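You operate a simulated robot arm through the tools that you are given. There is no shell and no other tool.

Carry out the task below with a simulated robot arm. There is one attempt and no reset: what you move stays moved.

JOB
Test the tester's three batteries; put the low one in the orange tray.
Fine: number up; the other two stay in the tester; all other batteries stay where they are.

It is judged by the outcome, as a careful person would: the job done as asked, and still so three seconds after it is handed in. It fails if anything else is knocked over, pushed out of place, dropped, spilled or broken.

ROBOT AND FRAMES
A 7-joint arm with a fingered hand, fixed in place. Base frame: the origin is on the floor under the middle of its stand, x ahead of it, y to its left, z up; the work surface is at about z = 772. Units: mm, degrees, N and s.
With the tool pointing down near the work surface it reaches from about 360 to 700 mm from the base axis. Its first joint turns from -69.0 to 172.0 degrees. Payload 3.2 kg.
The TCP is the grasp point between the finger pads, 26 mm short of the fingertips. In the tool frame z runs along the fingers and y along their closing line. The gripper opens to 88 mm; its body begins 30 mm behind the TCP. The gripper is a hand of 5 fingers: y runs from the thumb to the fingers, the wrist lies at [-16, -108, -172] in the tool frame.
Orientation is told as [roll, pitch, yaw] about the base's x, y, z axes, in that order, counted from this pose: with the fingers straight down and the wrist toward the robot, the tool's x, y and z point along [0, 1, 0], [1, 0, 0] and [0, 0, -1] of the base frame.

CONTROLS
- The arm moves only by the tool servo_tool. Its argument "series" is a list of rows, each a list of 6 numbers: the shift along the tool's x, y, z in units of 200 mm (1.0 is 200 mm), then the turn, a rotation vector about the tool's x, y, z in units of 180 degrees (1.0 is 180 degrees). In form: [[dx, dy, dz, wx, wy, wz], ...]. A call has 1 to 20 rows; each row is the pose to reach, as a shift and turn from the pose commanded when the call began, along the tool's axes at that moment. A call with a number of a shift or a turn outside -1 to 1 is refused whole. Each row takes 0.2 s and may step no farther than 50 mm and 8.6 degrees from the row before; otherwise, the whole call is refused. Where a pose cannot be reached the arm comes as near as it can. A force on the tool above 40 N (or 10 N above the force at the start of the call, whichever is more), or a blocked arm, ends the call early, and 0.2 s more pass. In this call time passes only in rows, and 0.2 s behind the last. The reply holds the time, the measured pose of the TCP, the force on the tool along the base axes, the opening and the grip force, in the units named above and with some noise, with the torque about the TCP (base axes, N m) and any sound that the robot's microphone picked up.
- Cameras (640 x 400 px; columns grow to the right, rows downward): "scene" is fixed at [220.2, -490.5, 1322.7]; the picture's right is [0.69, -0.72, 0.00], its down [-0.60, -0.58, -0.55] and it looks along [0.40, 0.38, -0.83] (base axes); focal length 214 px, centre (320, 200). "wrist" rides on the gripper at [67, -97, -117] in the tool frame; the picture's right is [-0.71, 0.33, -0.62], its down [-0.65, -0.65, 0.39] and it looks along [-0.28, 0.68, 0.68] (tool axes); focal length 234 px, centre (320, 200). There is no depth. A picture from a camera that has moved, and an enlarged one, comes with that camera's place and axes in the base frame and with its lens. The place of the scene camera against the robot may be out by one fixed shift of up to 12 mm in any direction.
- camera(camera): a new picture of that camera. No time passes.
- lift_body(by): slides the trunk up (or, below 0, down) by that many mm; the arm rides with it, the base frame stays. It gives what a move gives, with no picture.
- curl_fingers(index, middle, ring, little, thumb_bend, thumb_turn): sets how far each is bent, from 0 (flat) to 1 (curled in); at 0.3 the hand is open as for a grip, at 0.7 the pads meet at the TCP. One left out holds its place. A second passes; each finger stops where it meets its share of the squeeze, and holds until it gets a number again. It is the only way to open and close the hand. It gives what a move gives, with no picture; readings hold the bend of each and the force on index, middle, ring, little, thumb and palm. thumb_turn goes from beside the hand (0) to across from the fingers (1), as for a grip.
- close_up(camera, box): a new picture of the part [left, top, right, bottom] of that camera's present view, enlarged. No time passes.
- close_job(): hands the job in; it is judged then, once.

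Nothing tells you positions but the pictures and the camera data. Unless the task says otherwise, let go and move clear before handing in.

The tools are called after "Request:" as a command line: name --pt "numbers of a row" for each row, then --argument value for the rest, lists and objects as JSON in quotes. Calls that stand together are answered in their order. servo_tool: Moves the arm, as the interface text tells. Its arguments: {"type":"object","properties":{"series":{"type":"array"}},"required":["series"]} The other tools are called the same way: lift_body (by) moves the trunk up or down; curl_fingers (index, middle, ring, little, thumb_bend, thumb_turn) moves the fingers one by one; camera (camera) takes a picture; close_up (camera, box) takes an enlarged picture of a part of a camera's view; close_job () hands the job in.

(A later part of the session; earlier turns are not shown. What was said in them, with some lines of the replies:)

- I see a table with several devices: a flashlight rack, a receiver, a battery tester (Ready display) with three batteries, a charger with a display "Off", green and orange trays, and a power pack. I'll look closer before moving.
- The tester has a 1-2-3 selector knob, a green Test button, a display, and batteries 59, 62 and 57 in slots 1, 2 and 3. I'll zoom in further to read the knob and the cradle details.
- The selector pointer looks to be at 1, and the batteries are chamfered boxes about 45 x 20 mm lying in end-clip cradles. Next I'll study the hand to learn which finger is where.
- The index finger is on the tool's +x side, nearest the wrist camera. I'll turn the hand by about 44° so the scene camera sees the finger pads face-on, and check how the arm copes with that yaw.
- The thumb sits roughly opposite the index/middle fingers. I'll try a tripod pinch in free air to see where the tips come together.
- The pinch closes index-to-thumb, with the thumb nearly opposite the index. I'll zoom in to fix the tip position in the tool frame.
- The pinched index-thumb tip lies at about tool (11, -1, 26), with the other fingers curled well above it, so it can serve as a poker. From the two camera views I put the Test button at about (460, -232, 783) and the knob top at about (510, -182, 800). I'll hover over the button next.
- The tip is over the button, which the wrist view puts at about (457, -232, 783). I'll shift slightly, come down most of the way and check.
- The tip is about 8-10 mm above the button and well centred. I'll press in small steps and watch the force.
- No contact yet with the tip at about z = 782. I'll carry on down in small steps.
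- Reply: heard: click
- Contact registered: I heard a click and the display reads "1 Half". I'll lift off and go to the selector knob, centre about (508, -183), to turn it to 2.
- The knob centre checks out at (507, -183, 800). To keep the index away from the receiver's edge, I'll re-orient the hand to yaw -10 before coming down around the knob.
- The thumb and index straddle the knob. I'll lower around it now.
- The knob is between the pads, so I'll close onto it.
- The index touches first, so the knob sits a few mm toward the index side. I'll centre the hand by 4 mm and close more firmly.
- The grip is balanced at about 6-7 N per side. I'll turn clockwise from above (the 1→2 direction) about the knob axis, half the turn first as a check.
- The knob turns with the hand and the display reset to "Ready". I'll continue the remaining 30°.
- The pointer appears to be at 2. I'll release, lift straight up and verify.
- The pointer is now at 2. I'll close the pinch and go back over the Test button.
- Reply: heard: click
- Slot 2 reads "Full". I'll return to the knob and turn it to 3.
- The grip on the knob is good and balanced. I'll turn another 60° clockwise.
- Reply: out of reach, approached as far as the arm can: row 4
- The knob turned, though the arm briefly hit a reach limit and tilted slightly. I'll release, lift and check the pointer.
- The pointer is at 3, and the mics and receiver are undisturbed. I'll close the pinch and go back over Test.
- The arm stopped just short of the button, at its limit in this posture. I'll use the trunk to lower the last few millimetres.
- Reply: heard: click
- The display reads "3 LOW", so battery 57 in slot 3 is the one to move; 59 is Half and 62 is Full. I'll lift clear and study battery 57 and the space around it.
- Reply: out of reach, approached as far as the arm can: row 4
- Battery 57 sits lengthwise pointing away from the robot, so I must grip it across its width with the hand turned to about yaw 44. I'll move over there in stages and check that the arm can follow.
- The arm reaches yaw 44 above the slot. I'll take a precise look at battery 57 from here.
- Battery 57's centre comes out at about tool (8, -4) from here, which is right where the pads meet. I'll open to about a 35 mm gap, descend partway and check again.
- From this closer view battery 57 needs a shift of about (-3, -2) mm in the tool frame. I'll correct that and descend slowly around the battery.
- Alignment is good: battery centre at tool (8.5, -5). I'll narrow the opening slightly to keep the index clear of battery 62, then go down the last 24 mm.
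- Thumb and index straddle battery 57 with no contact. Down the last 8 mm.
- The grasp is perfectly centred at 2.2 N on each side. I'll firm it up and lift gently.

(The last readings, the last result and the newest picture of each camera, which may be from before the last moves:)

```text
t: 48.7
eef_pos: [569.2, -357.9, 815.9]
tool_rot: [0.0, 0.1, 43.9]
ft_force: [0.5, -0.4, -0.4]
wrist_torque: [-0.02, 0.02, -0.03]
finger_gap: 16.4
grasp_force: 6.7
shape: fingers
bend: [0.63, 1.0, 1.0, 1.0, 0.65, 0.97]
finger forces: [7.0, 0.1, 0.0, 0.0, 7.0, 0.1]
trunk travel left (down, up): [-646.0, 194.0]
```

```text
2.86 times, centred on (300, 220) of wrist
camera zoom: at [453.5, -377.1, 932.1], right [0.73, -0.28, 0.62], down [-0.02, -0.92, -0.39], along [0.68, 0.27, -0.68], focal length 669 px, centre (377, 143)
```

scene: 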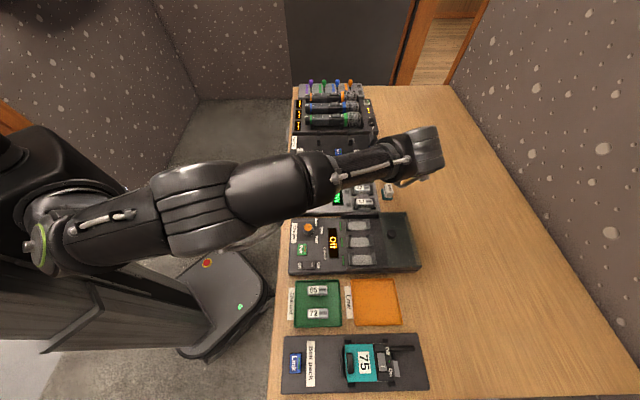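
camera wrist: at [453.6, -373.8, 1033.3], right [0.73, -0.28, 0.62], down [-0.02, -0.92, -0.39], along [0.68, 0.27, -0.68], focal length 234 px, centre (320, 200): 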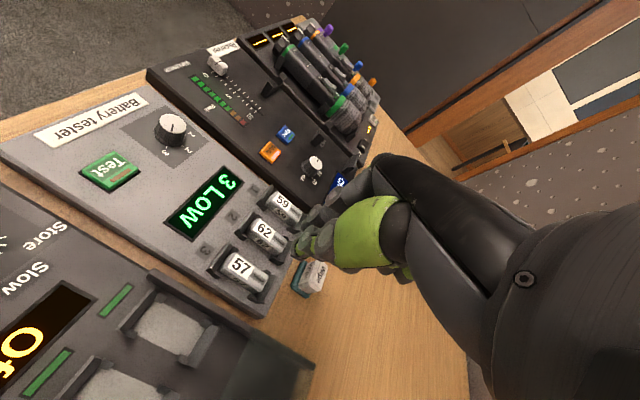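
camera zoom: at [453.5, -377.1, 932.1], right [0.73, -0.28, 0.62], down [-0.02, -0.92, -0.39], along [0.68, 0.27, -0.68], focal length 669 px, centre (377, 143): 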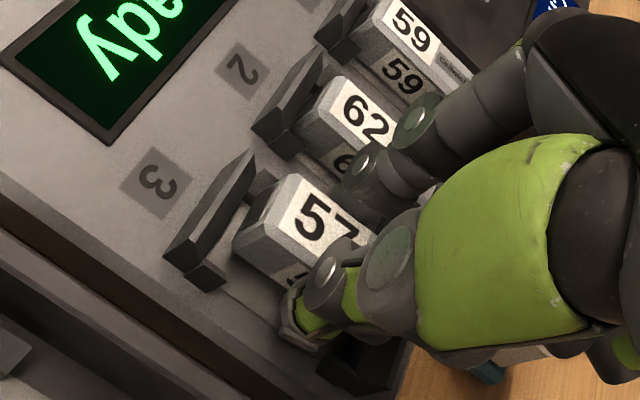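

The battery is out of its clips and held firmly. I'll lift higher, clear of everything.

Request:
servo_tool --pt "0 0 -0.06 0 0 0" --pt "0 0 -0.15 0 0 0" --pt "0 0 -0.25 0 0 0" --pt "0 0 -0.35 0 0 0" --pt "0 0 -0.45 0 0 0"

Request:
camera --camera "wrist"

Request:
camera --camera "scene"

```text
t: 49.9
eef_pos: [569.0, -355.4, 906.9]
tool_rot: [-0.1, 0.0, 44.0]
ft_force: [0.1, 0.4, -0.4]
wrist_torque: [0.0, 0.0, -0.01]
finger_gap: 16.3
grasp_force: 7.0
shape: fingers
bend: [0.63, 1.0, 1.0, 1.0, 0.65, 0.97]
finger forces: [6.9, 0.1, 0.0, 0.0, 7.0, 0.1]
trunk travel left (down, up): [-646.0, 194.0]
```

```text
taken
camera wrist: at [452.7, -375.0, 1023.8], right [0.73, -0.28, 0.62], down [-0.02, -0.92, -0.39], along [0.68, 0.27, -0.68], focal length 234 px, centre (320, 200)
```

wrist: 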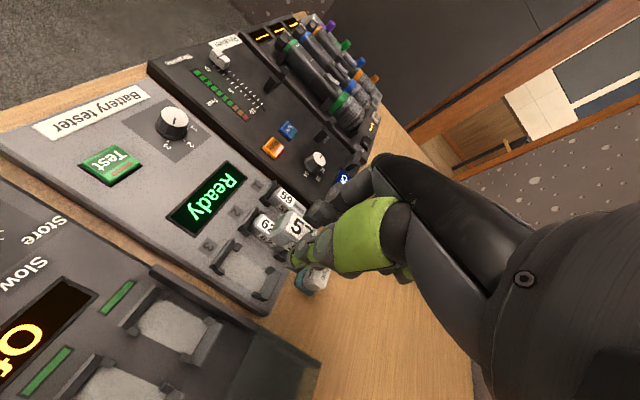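

```text
taken
```

scene: 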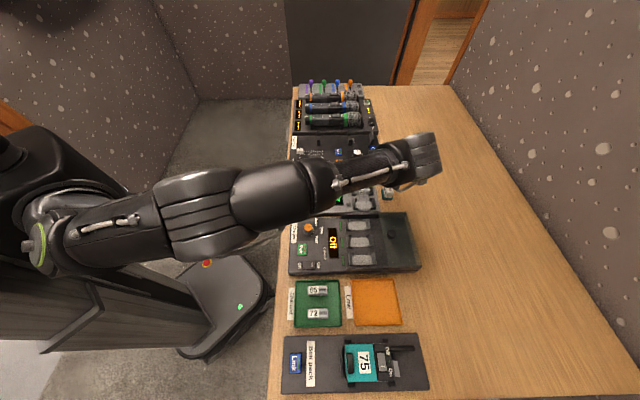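

Battery 57 is held number up. Next I'll carry it high over the charger toward the orange tray, whose centre is about (370, -534), turning the hand back as I go.

Request:
servo_tool --pt "0.0007 -0.0877 0 0 0 0.0349" --pt "0.0014 -0.1754 0 0 0 0.0698" --pt "0.0021 -0.2631 0 0 0 0.1047" --pt "0.0029 -0.3509 0 0 0 0.1397" --pt "0.0036 -0.4386 0 0 0 0.1746" --pt "0.0043 -0.5263 0 0 0 0.2095" --pt "0.005 -0.614 0 0 0 0.2444"

Request:
camera --camera "scene"

Request:
camera --camera "wrist"

```text
t: 51.5
eef_pos: [480.6, -441.0, 906.4]
tool_rot: [0.0, -0.1, -0.2]
ft_force: [-0.1, -0.2, -1.1]
wrist_torque: [-0.03, -0.01, 0.03]
finger_gap: 16.6
grasp_force: 6.8
shape: fingers
bend: [0.63, 1.0, 1.0, 1.0, 0.65, 0.97]
finger forces: [6.9, 0.1, 0.0, 0.0, 6.9, 0.0]
trunk travel left (down, up): [-646.0, 194.0]
```

```text
taken
```

scene: 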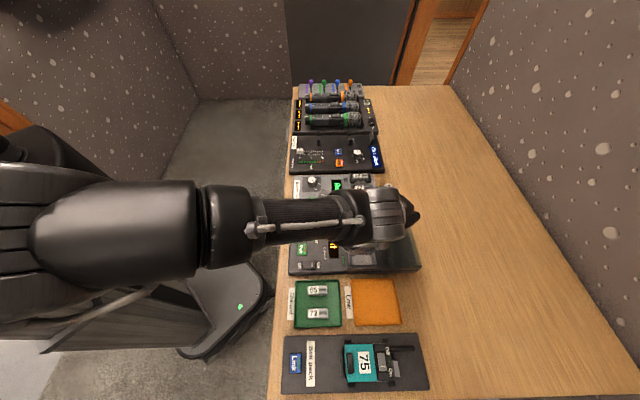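

```text
taken
camera wrist: at [383.8, -374.3, 1023.4], right [0.33, -0.71, 0.62], down [-0.66, -0.65, -0.39], along [0.68, -0.28, -0.68], focal length 234 px, centre (320, 200)
```

wrist: 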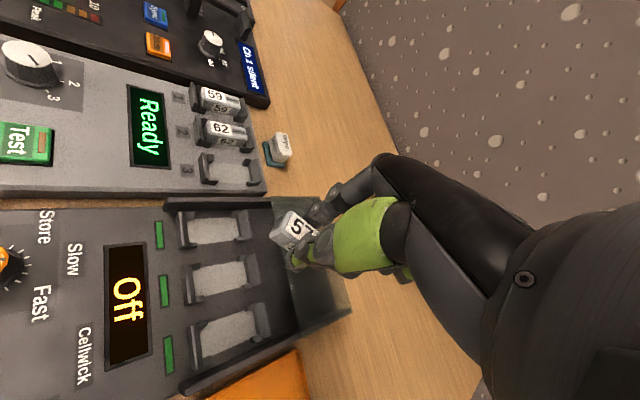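

Request:
servo_tool --pt "-0.0641 -0.0713 0 0 0 0.032" --pt "-0.1281 -0.1425 0 0 0 0.0639" --pt "-0.1922 -0.2138 0 0 0 0.0959" --pt "-0.2563 -0.285 0 0 0 0.1278" --pt "-0.3203 -0.3563 0 0 0 0.1598" --pt "-0.3844 -0.4275 0 0 0 0.1917" --pt "-0.4484 -0.4988 0 0 0 0.2237" --pt "-0.5125 -0.57 0 0 0 0.2556"

Request:
camera --camera "scene"

Request:
camera --camera "wrist"

```text
t: 53.3
eef_pos: [367.6, -544.4, 907.6]
tool_rot: [0.0, 0.0, -46.0]
ft_force: [-0.2, 0.1, -0.9]
wrist_torque: [-0.01, -0.01, 0.0]
finger_gap: 16.5
grasp_force: 7.2
shape: fingers
bend: [0.63, 1.0, 1.0, 1.0, 0.65, 0.97]
finger forces: [6.9, 0.1, 0.1, 0.0, 6.9, 0.1]
trunk travel left (down, up): [-646.0, 194.0]
```

```text
taken
```

scene: 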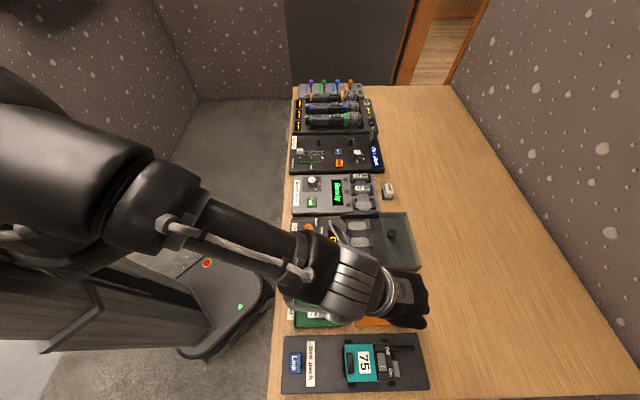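

```text
taken
camera wrist: at [347.7, -428.3, 1022.9], right [-0.28, -0.73, 0.62], down [-0.92, 0.02, -0.39], along [0.27, -0.68, -0.68], focal length 234 px, centre (320, 200)
```

wrist: 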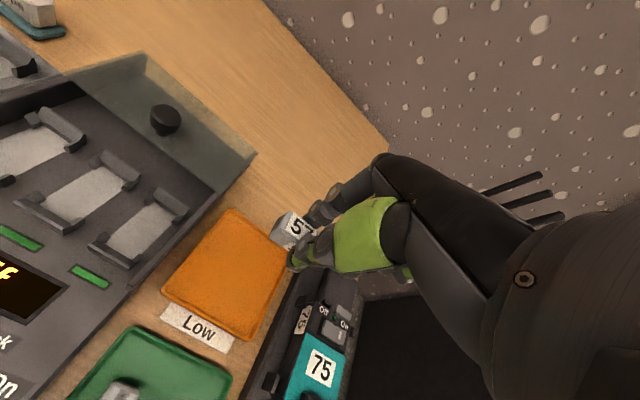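

Request:
close_up --camera "wrist" --box '[150, 190, 350, 350]'

Request:
close_up --camera "scene" --box '[280, 260, 440, 360]'

```text
2.50 times, centred on (250, 270) of wrist
camera zoom: at [347.7, -428.3, 1022.9], right [-0.28, -0.73, 0.62], down [-0.92, 0.02, -0.39], along [0.27, -0.68, -0.68], focal length 585 px, centre (495, 25)
```

zoom: 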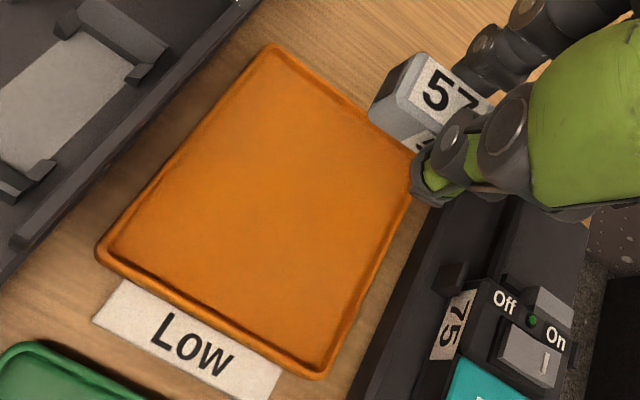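

```text
4.00 times, centred on (360, 310) of scene
camera zoom: at [220.2, -490.5, 1322.7], right [0.69, -0.72, 0.0], down [-0.6, -0.58, -0.55], along [0.4, 0.38, -0.83], focal length 858 px, centre (160, -240)
```

zoom: 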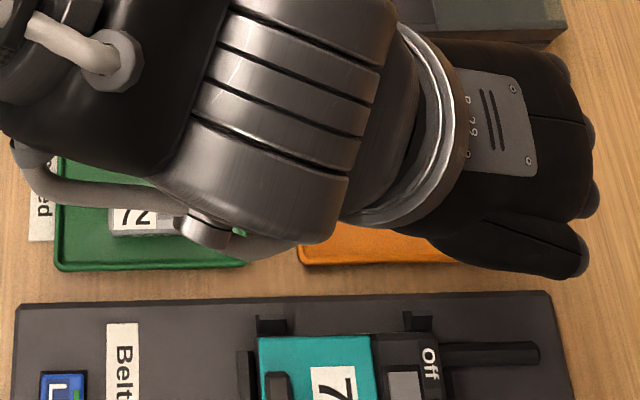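

The tray centre comes out at about (371, -531) from both cameras, and the battery is within 4 mm of it. I'll nudge it and lower most of the way.

Request:
servo_tool --pt "0.0105 -0.011 0.1 0 0 0" --pt "0.0105 -0.011 0.2 0 0 0" --pt "0.0105 -0.011 0.3 0 0 0" --pt "0.0105 -0.011 0.38 0 0 0" --pt "0.0105 -0.011 0.44 0 0 0"

Request:
close_up --camera "wrist" --box '[200, 150, 400, 300]'

Request:
close_up --camera "scene" --box '[280, 250, 440, 360]'

```text
t: 54.5
eef_pos: [366.5, -540.6, 817.3]
tool_rot: [0.1, 0.0, -46.0]
ft_force: [-0.4, 0.5, -0.1]
wrist_torque: [0.03, 0.01, 0.0]
finger_gap: 16.8
grasp_force: 7.0
shape: fingers
bend: [0.63, 1.0, 1.0, 1.0, 0.65, 0.97]
finger forces: [6.8, 0.1, 0.0, 0.0, 6.8, 0.1]
trunk travel left (down, up): [-646.0, 194.0]
```

```text
2.67 times, centred on (300, 225) of wrist
camera zoom: at [346.8, -424.3, 934.3], right [-0.28, -0.73, 0.62], down [-0.92, 0.02, -0.39], along [0.27, -0.68, -0.68], focal length 624 px, centre (373, 133)
```

zoom: 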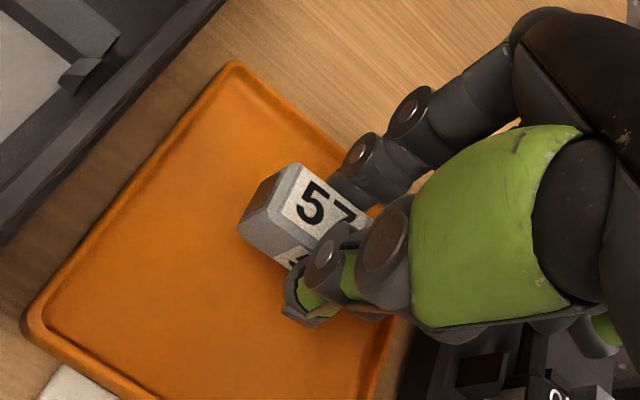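

```text
3.64 times, centred on (360, 305) of scene
camera zoom: at [220.2, -490.5, 1322.7], right [0.69, -0.72, 0.0], down [-0.6, -0.58, -0.55], along [0.4, 0.38, -0.83], focal length 780 px, centre (174, -182)
```

zoom: 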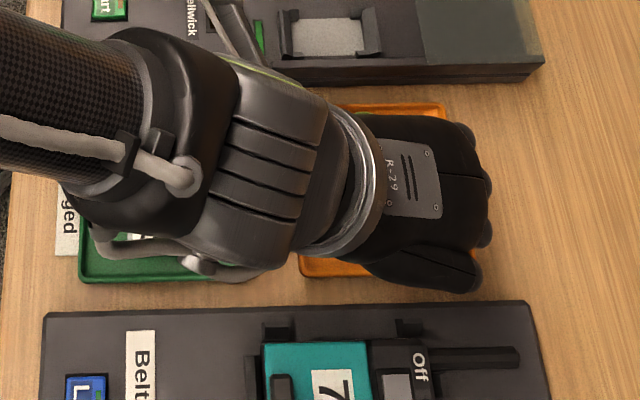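

The battery is over the tray floor, number up and level. I'll lower slowly until it touches.

Request:
servo_tool --pt "0 0 0.03 0 0 0" --pt "0 0 0.05 0 0 0" --pt "0 0 0.06 0 0 0"

Request:
servo_tool --pt "0 0 0.007 0 0 0"

```text
t: 55.3
eef_pos: [367.1, -541.0, 805.1]
tool_rot: [0.0, 0.0, -46.0]
ft_force: [-0.2, 0.2, 0.6]
wrist_torque: [-0.02, -0.01, -0.01]
finger_gap: 16.6
grasp_force: 6.7
shape: fingers
bend: [0.63, 1.0, 1.0, 1.0, 0.65, 0.97]
finger forces: [6.8, 0.0, 0.0, 0.0, 6.8, 0.0]
trunk travel left (down, up): [-646.0, 194.0]
```

```text
t: 55.7
eef_pos: [366.6, -541.3, 803.4]
tool_rot: [-0.1, 0.1, -46.0]
ft_force: [0.2, -0.6, -0.2]
wrist_torque: [-0.02, 0.0, -0.03]
finger_gap: 16.5
grasp_force: 6.8
shape: fingers
bend: [0.63, 1.0, 1.0, 1.0, 0.65, 0.97]
finger forces: [6.8, 0.1, 0.0, 0.0, 6.8, 0.0]
trunk travel left (down, up): [-646.0, 194.0]
```

Request:
servo_tool --pt "0 0 0.0075 0 0 0"

Request:
close_up --camera "wrist" --box '[200, 150, 400, 300]'

```text
t: 56.1
eef_pos: [366.0, -540.1, 802.5]
tool_rot: [0.0, 0.1, -46.1]
ft_force: [-0.2, 0.0, 0.1]
wrist_torque: [-0.06, 0.02, 0.0]
finger_gap: 16.6
grasp_force: 7.1
shape: fingers
bend: [0.63, 1.0, 1.0, 1.0, 0.65, 0.97]
finger forces: [6.8, 0.1, 0.0, 0.1, 6.8, 0.0]
trunk travel left (down, up): [-646.0, 194.0]
```

```text
2.67 times, centred on (300, 225) of wrist
camera zoom: at [346.8, -424.7, 918.9], right [-0.28, -0.73, 0.62], down [-0.92, 0.02, -0.39], along [0.27, -0.68, -0.68], focal length 624 px, centre (373, 133)
```

zoom: 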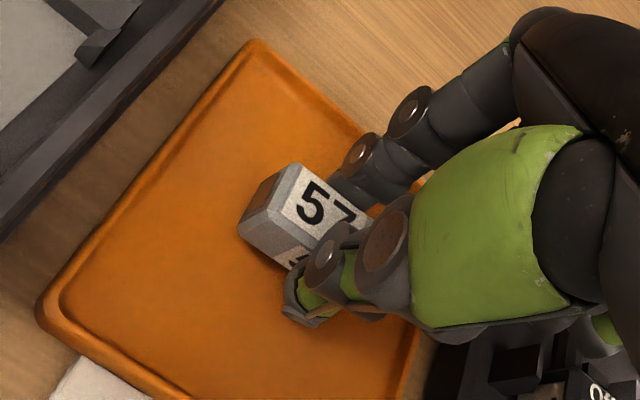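

Request:
servo_tool --pt "0 0 0.0075 0 0 0"

Request:
servo_tool --pt "0 0 0.0075 0 0 0"

```text
t: 56.5
eef_pos: [366.6, -541.3, 801.8]
tool_rot: [0.0, 0.0, -46.0]
ft_force: [0.0, -0.4, -0.3]
wrist_torque: [-0.03, 0.0, -0.02]
finger_gap: 16.4
grasp_force: 7.0
shape: fingers
bend: [0.63, 1.0, 1.0, 1.0, 0.65, 0.97]
finger forces: [6.8, 0.1, 0.1, 0.0, 6.8, 0.0]
trunk travel left (down, up): [-646.0, 194.0]
```

```text
t: 56.9
eef_pos: [367.2, -541.1, 799.5]
tool_rot: [0.0, 0.0, -46.1]
ft_force: [0.1, -0.4, -0.7]
wrist_torque: [0.04, 0.0, 0.02]
finger_gap: 16.7
grasp_force: 6.7
shape: fingers
bend: [0.63, 1.0, 1.0, 1.0, 0.65, 0.97]
finger forces: [6.8, 0.0, 0.0, 0.1, 6.8, 0.0]
trunk travel left (down, up): [-646.0, 194.0]
```

Request:
servo_tool --pt "0 0 0.005 0 0 0"

Request:
servo_tool --pt "0 0 0.005 0 0 0"

Request:
close_up --camera "wrist" --box '[250, 180, 350, 280]'

```text
t: 57.3
eef_pos: [367.4, -539.2, 798.7]
tool_rot: [0.0, -0.1, -46.0]
ft_force: [-0.2, 0.1, 0.2]
wrist_torque: [0.03, -0.01, 0.03]
finger_gap: 16.6
grasp_force: 6.6
shape: fingers
bend: [0.63, 1.0, 1.0, 1.0, 0.65, 0.97]
finger forces: [6.9, 0.1, 0.0, 0.1, 6.8, 0.0]
trunk travel left (down, up): [-646.0, 194.0]
```

```text
t: 57.7
eef_pos: [367.6, -540.9, 796.5]
tool_rot: [0.0, 0.0, -45.9]
ft_force: [-0.3, -0.1, -0.7]
wrist_torque: [0.02, -0.04, 0.01]
finger_gap: 16.5
grasp_force: 7.2
shape: fingers
bend: [0.63, 1.0, 1.0, 1.0, 0.65, 0.97]
finger forces: [6.9, 0.0, 0.0, 0.0, 6.7, 0.0]
trunk travel left (down, up): [-646.0, 194.0]
```

```text
4.00 times, centred on (300, 230) of wrist
camera zoom: at [347.5, -424.4, 914.5], right [-0.28, -0.73, 0.62], down [-0.92, 0.02, -0.39], along [0.27, -0.68, -0.68], focal length 937 px, centre (400, 80)
```

zoom: 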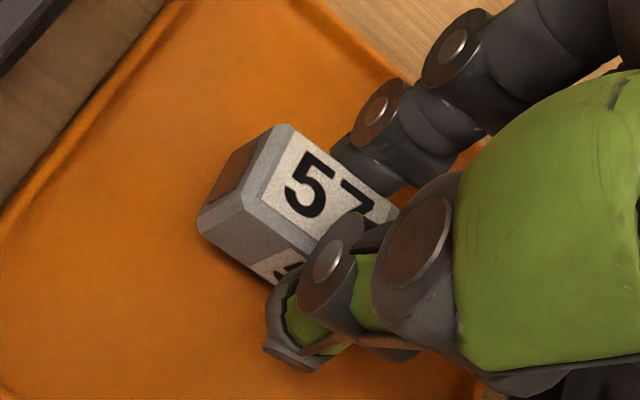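

Request:
servo_tool --pt "0 0 0.005 0 0 0"

Request:
servo_tool --pt "0 0 0.005 0 0 0"

```text
t: 58.1
eef_pos: [367.6, -540.9, 796.3]
tool_rot: [-0.1, 0.0, -46.0]
ft_force: [-0.8, -0.3, -0.6]
wrist_torque: [0.02, -0.04, -0.01]
finger_gap: 16.5
grasp_force: 7.0
shape: fingers
bend: [0.63, 1.0, 1.0, 1.0, 0.65, 0.97]
finger forces: [6.7, 0.0, 0.0, 0.0, 6.8, 0.0]
trunk travel left (down, up): [-646.0, 194.0]
```

```text
t: 58.5
eef_pos: [367.0, -540.7, 795.9]
tool_rot: [0.0, 0.0, -46.0]
ft_force: [-0.5, -0.1, -0.7]
wrist_torque: [0.01, 0.0, -0.01]
finger_gap: 16.4
grasp_force: 7.0
shape: fingers
bend: [0.63, 1.0, 1.0, 1.0, 0.65, 0.97]
finger forces: [6.8, 0.1, 0.0, 0.1, 6.9, 0.0]
trunk travel left (down, up): [-646.0, 194.0]
```

Request:
servo_tool --pt "0 0 0.005 0 0 0"

Request:
servo_tool --pt "0 0 0.005 0 0 0"

Request:
close_up --camera "wrist" --box '[250, 180, 350, 280]'

```text
t: 58.9
eef_pos: [366.3, -541.5, 794.3]
tool_rot: [0.1, 0.1, -46.1]
ft_force: [-0.6, -0.5, -1.0]
wrist_torque: [-0.01, 0.0, 0.01]
finger_gap: 16.4
grasp_force: 6.8
shape: fingers
bend: [0.63, 1.0, 1.0, 1.0, 0.65, 0.97]
finger forces: [6.7, 0.0, 0.1, 0.1, 6.8, 0.1]
trunk travel left (down, up): [-646.0, 194.0]
```

```text
t: 59.3
eef_pos: [367.7, -540.3, 795.0]
tool_rot: [0.0, 0.0, -46.0]
ft_force: [-0.8, -0.7, 0.1]
wrist_torque: [0.03, 0.0, 0.01]
finger_gap: 16.4
grasp_force: 6.5
shape: fingers
bend: [0.63, 1.0, 1.0, 1.0, 0.65, 0.97]
finger forces: [6.8, 0.0, 0.0, 0.0, 6.9, 0.1]
trunk travel left (down, up): [-646.0, 194.0]
```

```text
4.00 times, centred on (300, 230) of wrist
camera zoom: at [347.2, -424.1, 910.8], right [-0.28, -0.73, 0.62], down [-0.92, 0.02, -0.39], along [0.27, -0.68, -0.68], focal length 937 px, centre (400, 80)
```

zoom: 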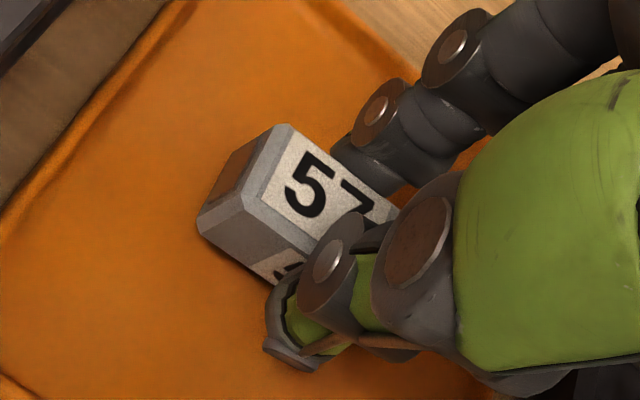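

Request:
servo_tool --pt "0 0 0.005 0 0 0"

Request:
servo_tool --pt "0 0 0.005 0 0 0"

```text
t: 59.7
eef_pos: [365.9, -540.4, 792.6]
tool_rot: [0.1, 0.0, -46.0]
ft_force: [-0.3, 1.2, 0.0]
wrist_torque: [0.02, -0.01, -0.01]
finger_gap: 16.7
grasp_force: 6.7
shape: fingers
bend: [0.63, 1.0, 1.0, 1.0, 0.65, 0.97]
finger forces: [6.8, 0.0, 0.0, 0.1, 6.8, 0.0]
trunk travel left (down, up): [-646.0, 194.0]
```

```text
t: 60.1
eef_pos: [366.7, -540.3, 792.4]
tool_rot: [0.0, 0.0, -46.1]
ft_force: [0.1, 0.3, -0.5]
wrist_torque: [0.0, -0.01, -0.01]
finger_gap: 16.4
grasp_force: 7.1
shape: fingers
bend: [0.63, 1.0, 1.0, 1.0, 0.65, 0.97]
finger forces: [6.8, 0.0, 0.0, 0.0, 6.8, 0.0]
trunk travel left (down, up): [-646.0, 194.0]
```

Request:
close_up --camera "wrist" --box '[150, 150, 350, 310]'

```text
2.50 times, centred on (250, 230) of wrist
camera zoom: at [346.8, -424.5, 908.7], right [-0.28, -0.73, 0.62], down [-0.92, 0.02, -0.39], along [0.27, -0.68, -0.68], focal length 585 px, centre (495, 125)
```

zoom: 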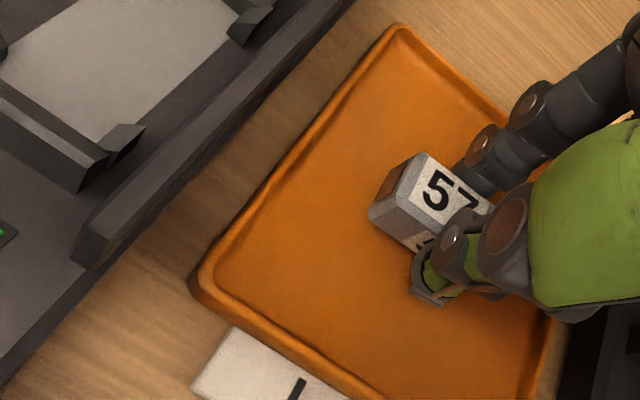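

No contact yet; the tray floor seems a little lower than assumed. I'll keep lowering in 1 mm steps.

Request:
servo_tool --pt "0 0 0.005 0 0 0"

Request:
servo_tool --pt "0 0 0.005 0 0 0"

Request:
servo_tool --pt "0 0 0.005 0 0 0"

```text
t: 60.5
eef_pos: [366.3, -541.7, 790.4]
tool_rot: [0.1, 0.0, -46.0]
ft_force: [-0.1, 0.0, 0.0]
wrist_torque: [0.0, 0.0, 0.0]
finger_gap: 16.5
grasp_force: 6.0
shape: fingers
bend: [0.63, 1.0, 1.0, 1.0, 0.65, 0.97]
finger forces: [6.8, 0.0, 0.1, 0.1, 6.8, 0.1]
trunk travel left (down, up): [-646.0, 194.0]
```

```text
t: 60.9
eef_pos: [366.8, -542.2, 789.4]
tool_rot: [0.0, 0.0, -46.0]
ft_force: [0.3, -0.4, -0.1]
wrist_torque: [0.02, 0.02, -0.01]
finger_gap: 16.4
grasp_force: 7.1
shape: fingers
bend: [0.63, 1.0, 1.0, 1.0, 0.65, 0.97]
finger forces: [6.8, 0.1, 0.1, 0.2, 6.8, 0.0]
trunk travel left (down, up): [-646.0, 194.0]
```

```text
t: 61.3
eef_pos: [367.8, -540.0, 788.4]
tool_rot: [0.0, 0.0, -46.0]
ft_force: [1.0, 1.2, -0.8]
wrist_torque: [0.05, -0.01, 0.01]
finger_gap: 16.5
grasp_force: 7.0
shape: fingers
bend: [0.63, 1.0, 1.0, 1.0, 0.65, 0.97]
finger forces: [6.8, 0.0, 0.0, 0.0, 6.7, 0.1]
trunk travel left (down, up): [-646.0, 194.0]
```

Request:
close_up --camera "wrist" --box '[250, 180, 350, 280]'

Request:
close_up --camera "scene" --box '[330, 260, 430, 340]'

```text
4.00 times, centred on (300, 230) of wrist
camera zoom: at [347.4, -425.0, 905.2], right [-0.28, -0.73, 0.62], down [-0.92, 0.02, -0.39], along [0.27, -0.68, -0.68], focal length 937 px, centre (400, 80)
```

zoom: 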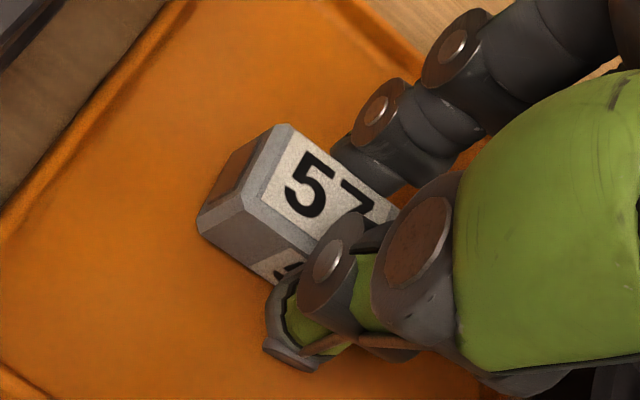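

```text
5.00 times, centred on (380, 300) of scene
camera zoom: at [220.2, -490.5, 1322.7], right [0.69, -0.72, 0.0], down [-0.6, -0.58, -0.55], along [0.4, 0.38, -0.83], focal length 1072 px, centre (20, -300)
```

zoom: 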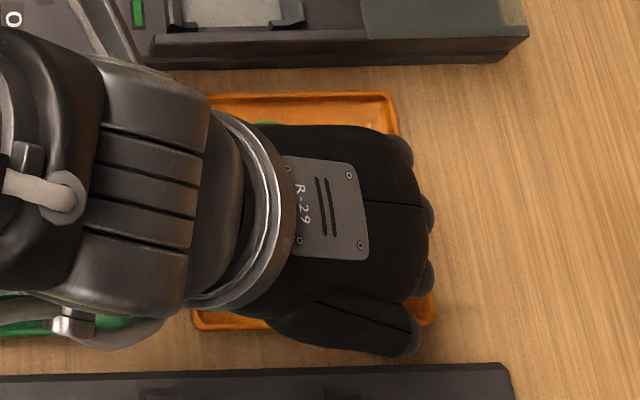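

Request:
servo_tool --pt "0 0 0.005 0 0 0"

Request:
servo_tool --pt "0 0 0.005 0 0 0"

Request:
servo_tool --pt "0 0 0.005 0 0 0"

```text
t: 61.7
eef_pos: [366.8, -542.1, 788.1]
tool_rot: [0.0, 0.1, -46.2]
ft_force: [-0.3, 0.1, 0.4]
wrist_torque: [-0.03, -0.02, -0.01]
finger_gap: 16.4
grasp_force: 7.1
shape: fingers
bend: [0.63, 1.0, 1.0, 1.0, 0.65, 0.97]
finger forces: [7.1, 0.0, 0.1, 0.1, 6.7, 0.1]
trunk travel left (down, up): [-646.0, 194.0]
```

```text
t: 62.1
eef_pos: [366.6, -540.7, 786.8]
tool_rot: [0.0, -0.1, -46.2]
ft_force: [-0.3, 0.0, 3.3]
wrist_torque: [0.03, 0.01, -0.02]
finger_gap: 16.4
grasp_force: 6.9
shape: fingers
bend: [0.63, 1.0, 1.0, 1.0, 0.65, 0.97]
finger forces: [7.1, 0.1, 0.1, 0.1, 6.9, 0.0]
trunk travel left (down, up): [-646.0, 194.0]
```

```text
t: 62.5
eef_pos: [366.9, -540.7, 787.3]
tool_rot: [0.0, -0.2, -46.1]
ft_force: [0.1, -0.3, 5.2]
wrist_torque: [0.02, -0.01, -0.03]
finger_gap: 16.6
grasp_force: 7.4
shape: fingers
bend: [0.63, 1.0, 1.0, 1.0, 0.65, 0.97]
finger forces: [7.7, 0.0, 0.1, 0.1, 7.0, 0.0]
trunk travel left (down, up): [-646.0, 194.0]
```

Contact at last: 3-5 N upward with the grip unchanged. I'll check the view before letting go.

Request:
close_up --camera "wrist" --box '[250, 180, 350, 280]'

```text
4.00 times, centred on (300, 230) of wrist
camera zoom: at [347.0, -424.2, 903.4], right [-0.28, -0.73, 0.62], down [-0.92, 0.02, -0.39], along [0.27, -0.68, -0.68], focal length 937 px, centre (400, 80)
```

zoom: 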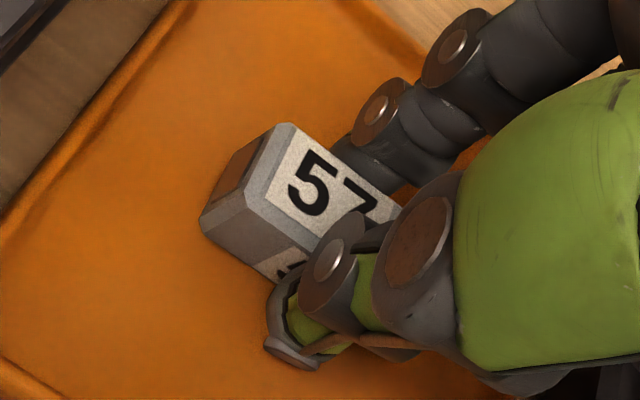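

The battery has touched the floor and shifted about 1 mm up in the pads. I'll release gently.

Request:
curl_fingers --index 0.61 --thumb_bend 0.62

Request:
curl_fingers --index 0.55 --thumb_bend 0.56

Request:
close_up --camera "wrist" --box '[230, 160, 370, 280]'

```text
t: 63.5
eef_pos: [366.5, -540.8, 785.8]
tool_rot: [0.0, -0.1, -45.9]
ft_force: [-0.2, 0.1, 0.5]
wrist_torque: [0.0, -0.04, -0.02]
finger_gap: 21.0
grasp_force: 0.2
shape: fingers
bend: [0.61, 1.0, 1.0, 1.0, 0.62, 0.97]
finger forces: [0.1, 0.0, 0.0, 0.0, 0.1, 0.1]
trunk travel left (down, up): [-646.0, 194.0]
```

```text
t: 64.5
eef_pos: [366.4, -540.3, 785.9]
tool_rot: [0.0, 0.0, -46.0]
ft_force: [-0.3, -0.6, -0.2]
wrist_torque: [-0.03, 0.02, 0.03]
finger_gap: 33.4
grasp_force: 0.1
shape: fingers
bend: [0.55, 1.0, 1.0, 1.0, 0.56, 0.97]
finger forces: [0.1, 0.0, 0.0, 0.0, 0.0, 0.1]
trunk travel left (down, up): [-646.0, 194.0]
```

```text
3.33 times, centred on (300, 220) of wrist
camera zoom: at [347.2, -424.4, 902.5], right [-0.28, -0.73, 0.62], down [-0.92, 0.02, -0.39], along [0.27, -0.68, -0.68], focal length 781 px, centre (387, 133)
```

zoom: 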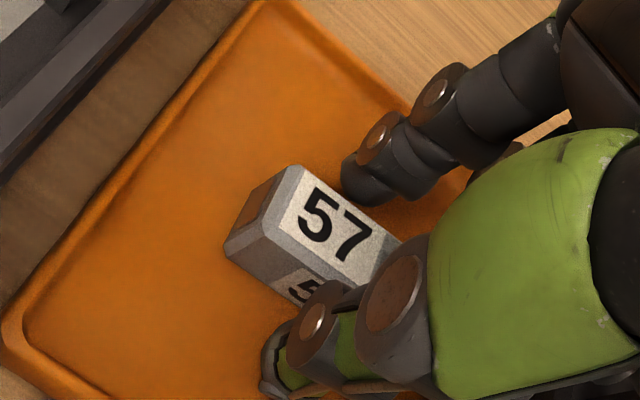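

Battery 57 rests in the tray, number up, with the fingers clear on both sides. I'll lift straight up.

Request:
servo_tool --pt "0 0 -0.03 0 0 0" --pt "0 0 -0.08 0 0 0" --pt "0 0 -0.15 0 0 0" --pt "0 0 -0.25 0 0 0" --pt "0 0 -0.4 0 0 0" --pt "0 0 -0.55 0 0 0"

Request:
camera --camera "wrist"

Request:
camera --camera "scene"

```text
t: 65.9
eef_pos: [367.8, -537.8, 897.0]
tool_rot: [-0.1, 0.0, -45.9]
ft_force: [0.8, 0.0, 0.1]
wrist_torque: [-0.04, 0.01, 0.02]
finger_gap: 33.3
grasp_force: 0.0
shape: fingers
bend: [0.55, 1.0, 1.0, 1.0, 0.56, 0.97]
finger forces: [0.0, 0.0, 0.0, 0.1, 0.0, 0.0]
trunk travel left (down, up): [-646.0, 194.0]
```

```text
taken
camera wrist: at [347.7, -423.1, 1013.7], right [-0.28, -0.73, 0.62], down [-0.92, 0.02, -0.39], along [0.27, -0.68, -0.68], focal length 234 px, centre (320, 200)
```

wrist: 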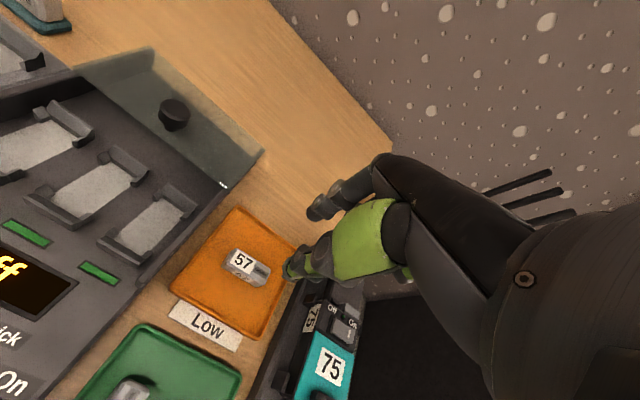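

```text
taken
```

scene: 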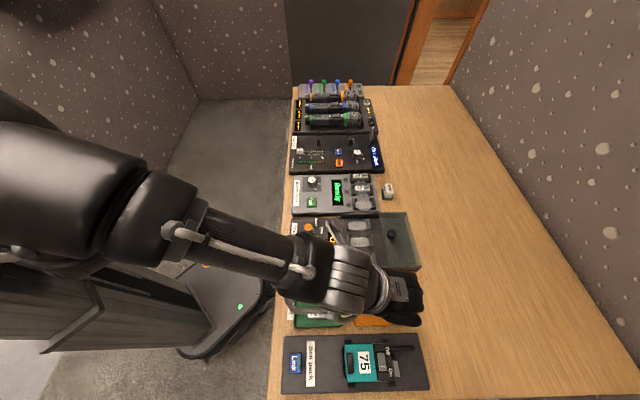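

Battery 57 is in the orange tray with its number up. I'll retreat up and away so I can inspect the whole scene.

Request:
servo_tool --pt "0 0 -0.15 0 0 0" --pt "0 0 -0.3 0 0 0" --pt "0.1 -0.06 -0.4 0 0 -0.02" --pt "0.2 -0.12 -0.4 0 0 -0.045" --pt "0.3 -0.18 -0.4 0 0 -0.07" --pt "0.4 -0.24 -0.4 0 0 -0.095" --pt "0.5 -0.3 -0.4 0 0 -0.12" --pt "0.6 -0.36 -0.4 0 0 -0.145" --pt "0.7 -0.42 -0.4 0 0 -0.17" --pt "0.8 -0.48 -0.4 0 0 -0.195"

Request:
camera --camera "scene"

Request:
close_up --camera "scene" --box '[280, 260, 440, 360]'

```text
t: 68.1
eef_pos: [414.6, -360.2, 976.3]
tool_rot: [0.1, 0.0, -10.9]
ft_force: [0.7, -0.3, 1.4]
wrist_torque: [-0.04, 0.0, -0.04]
finger_gap: 33.5
grasp_force: 0.0
shape: fingers
bend: [0.55, 1.0, 1.0, 1.0, 0.56, 0.97]
finger forces: [0.1, 0.0, 0.0, 0.0, 0.0, 0.0]
trunk travel left (down, up): [-646.0, 194.0]
```

```text
taken
```

scene: 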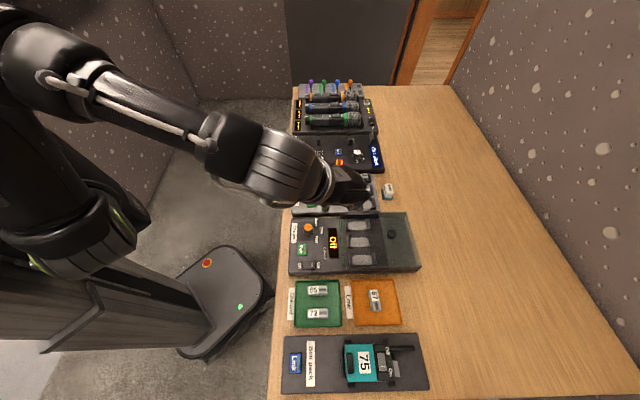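

```text
4.00 times, centred on (360, 310) of scene
camera zoom: at [220.2, -490.5, 1322.7], right [0.69, -0.72, 0.0], down [-0.6, -0.58, -0.55], along [0.4, 0.38, -0.83], focal length 858 px, centre (160, -240)
```

zoom: 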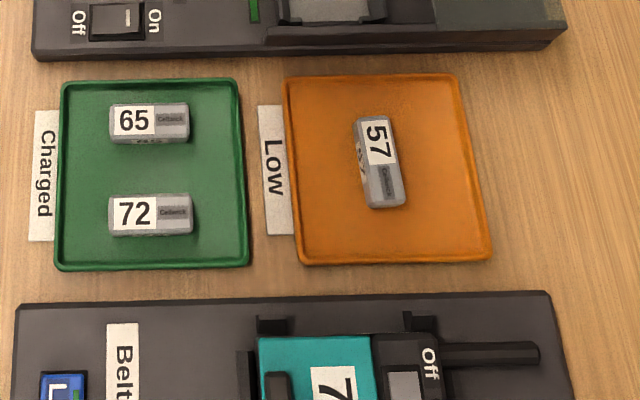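

The 57 battery sits in the middle of the "Low" tray, number up, and the charged tray is untouched. I'll clear the view of the tester to confirm that 59 and 62 are still seated.

Request:
servo_tool --pt "0.15 0 -0.05 0 0 0" --pt "0.3 0 -0.1 0 0 0" --pt "0.45 0 -0.15 0 0 0" --pt "0.6 0 -0.2 0 0 0" --pt "0.75 0 -0.2 0 0 0" --pt "0.9 0 -0.2 0 0 0"

Request:
camera --camera "scene"

Request:
close_up --camera "scene" --box '[280, 160, 420, 250]'

```text
t: 69.5
eef_pos: [504.7, -214.6, 1002.9]
tool_rot: [0.1, 0.1, -11.0]
ft_force: [-0.3, 0.0, -0.1]
wrist_torque: [-0.03, -0.03, -0.02]
finger_gap: 33.7
grasp_force: 0.1
shape: fingers
bend: [0.55, 1.0, 1.0, 1.0, 0.56, 0.97]
finger forces: [0.0, 0.0, 0.1, 0.0, 0.0, 0.0]
out of reach, approached as far as the arm can: row 2, 3, 4, 5, 6
trunk travel left (down, up): [-646.0, 194.0]
```

```text
taken
```

scene: 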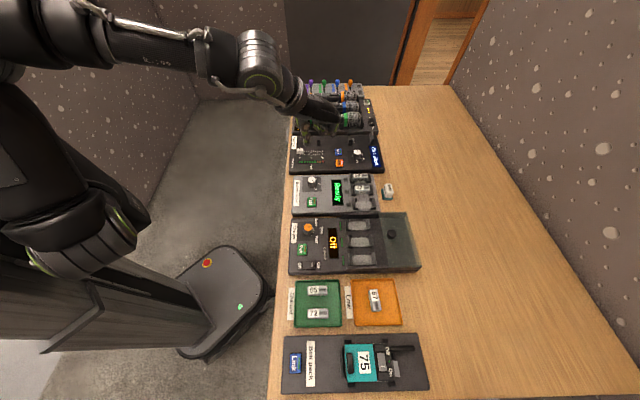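

```text
4.44 times, centred on (350, 205) of scene
camera zoom: at [220.2, -490.5, 1322.7], right [0.69, -0.72, 0.0], down [-0.6, -0.58, -0.55], along [0.4, 0.38, -0.83], focal length 953 px, centre (187, 178)
```

zoom: 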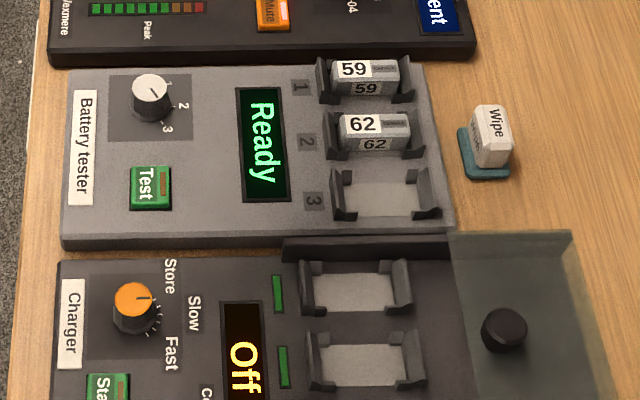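

Everything is in place: 59 and 62 are seated in the tester, slot 3 is empty, 57 is number up in the orange tray, and the other devices look unchanged. The hand is empty and clear, so I'm handing in.

Request:
close_job

```text
The job is handed in.
```

I tested all three batteries, and battery 57 was the low one. It is now in the orange "Low" tray with its number up.

| Slot | Battery | Tester reading | Where it is now |
|---|---|---|---|
| 1 | 59 | Half | Tester, slot 1 |
| 2 | 62 | Full | Tester, slot 2 |
| 3 | 57 | Low | Orange tray |

In the last pictures, 59 and 62 were still seated in the tester. The charged tray, charger and belt pack looked unchanged. The hand partly hid the microphones and receiver, but they looked undisturbed partway through and the hand stayed well above them after that.

The tester's selector knob is now at 3; it started at 1. The arm was empty and clear of the table when I handed in.
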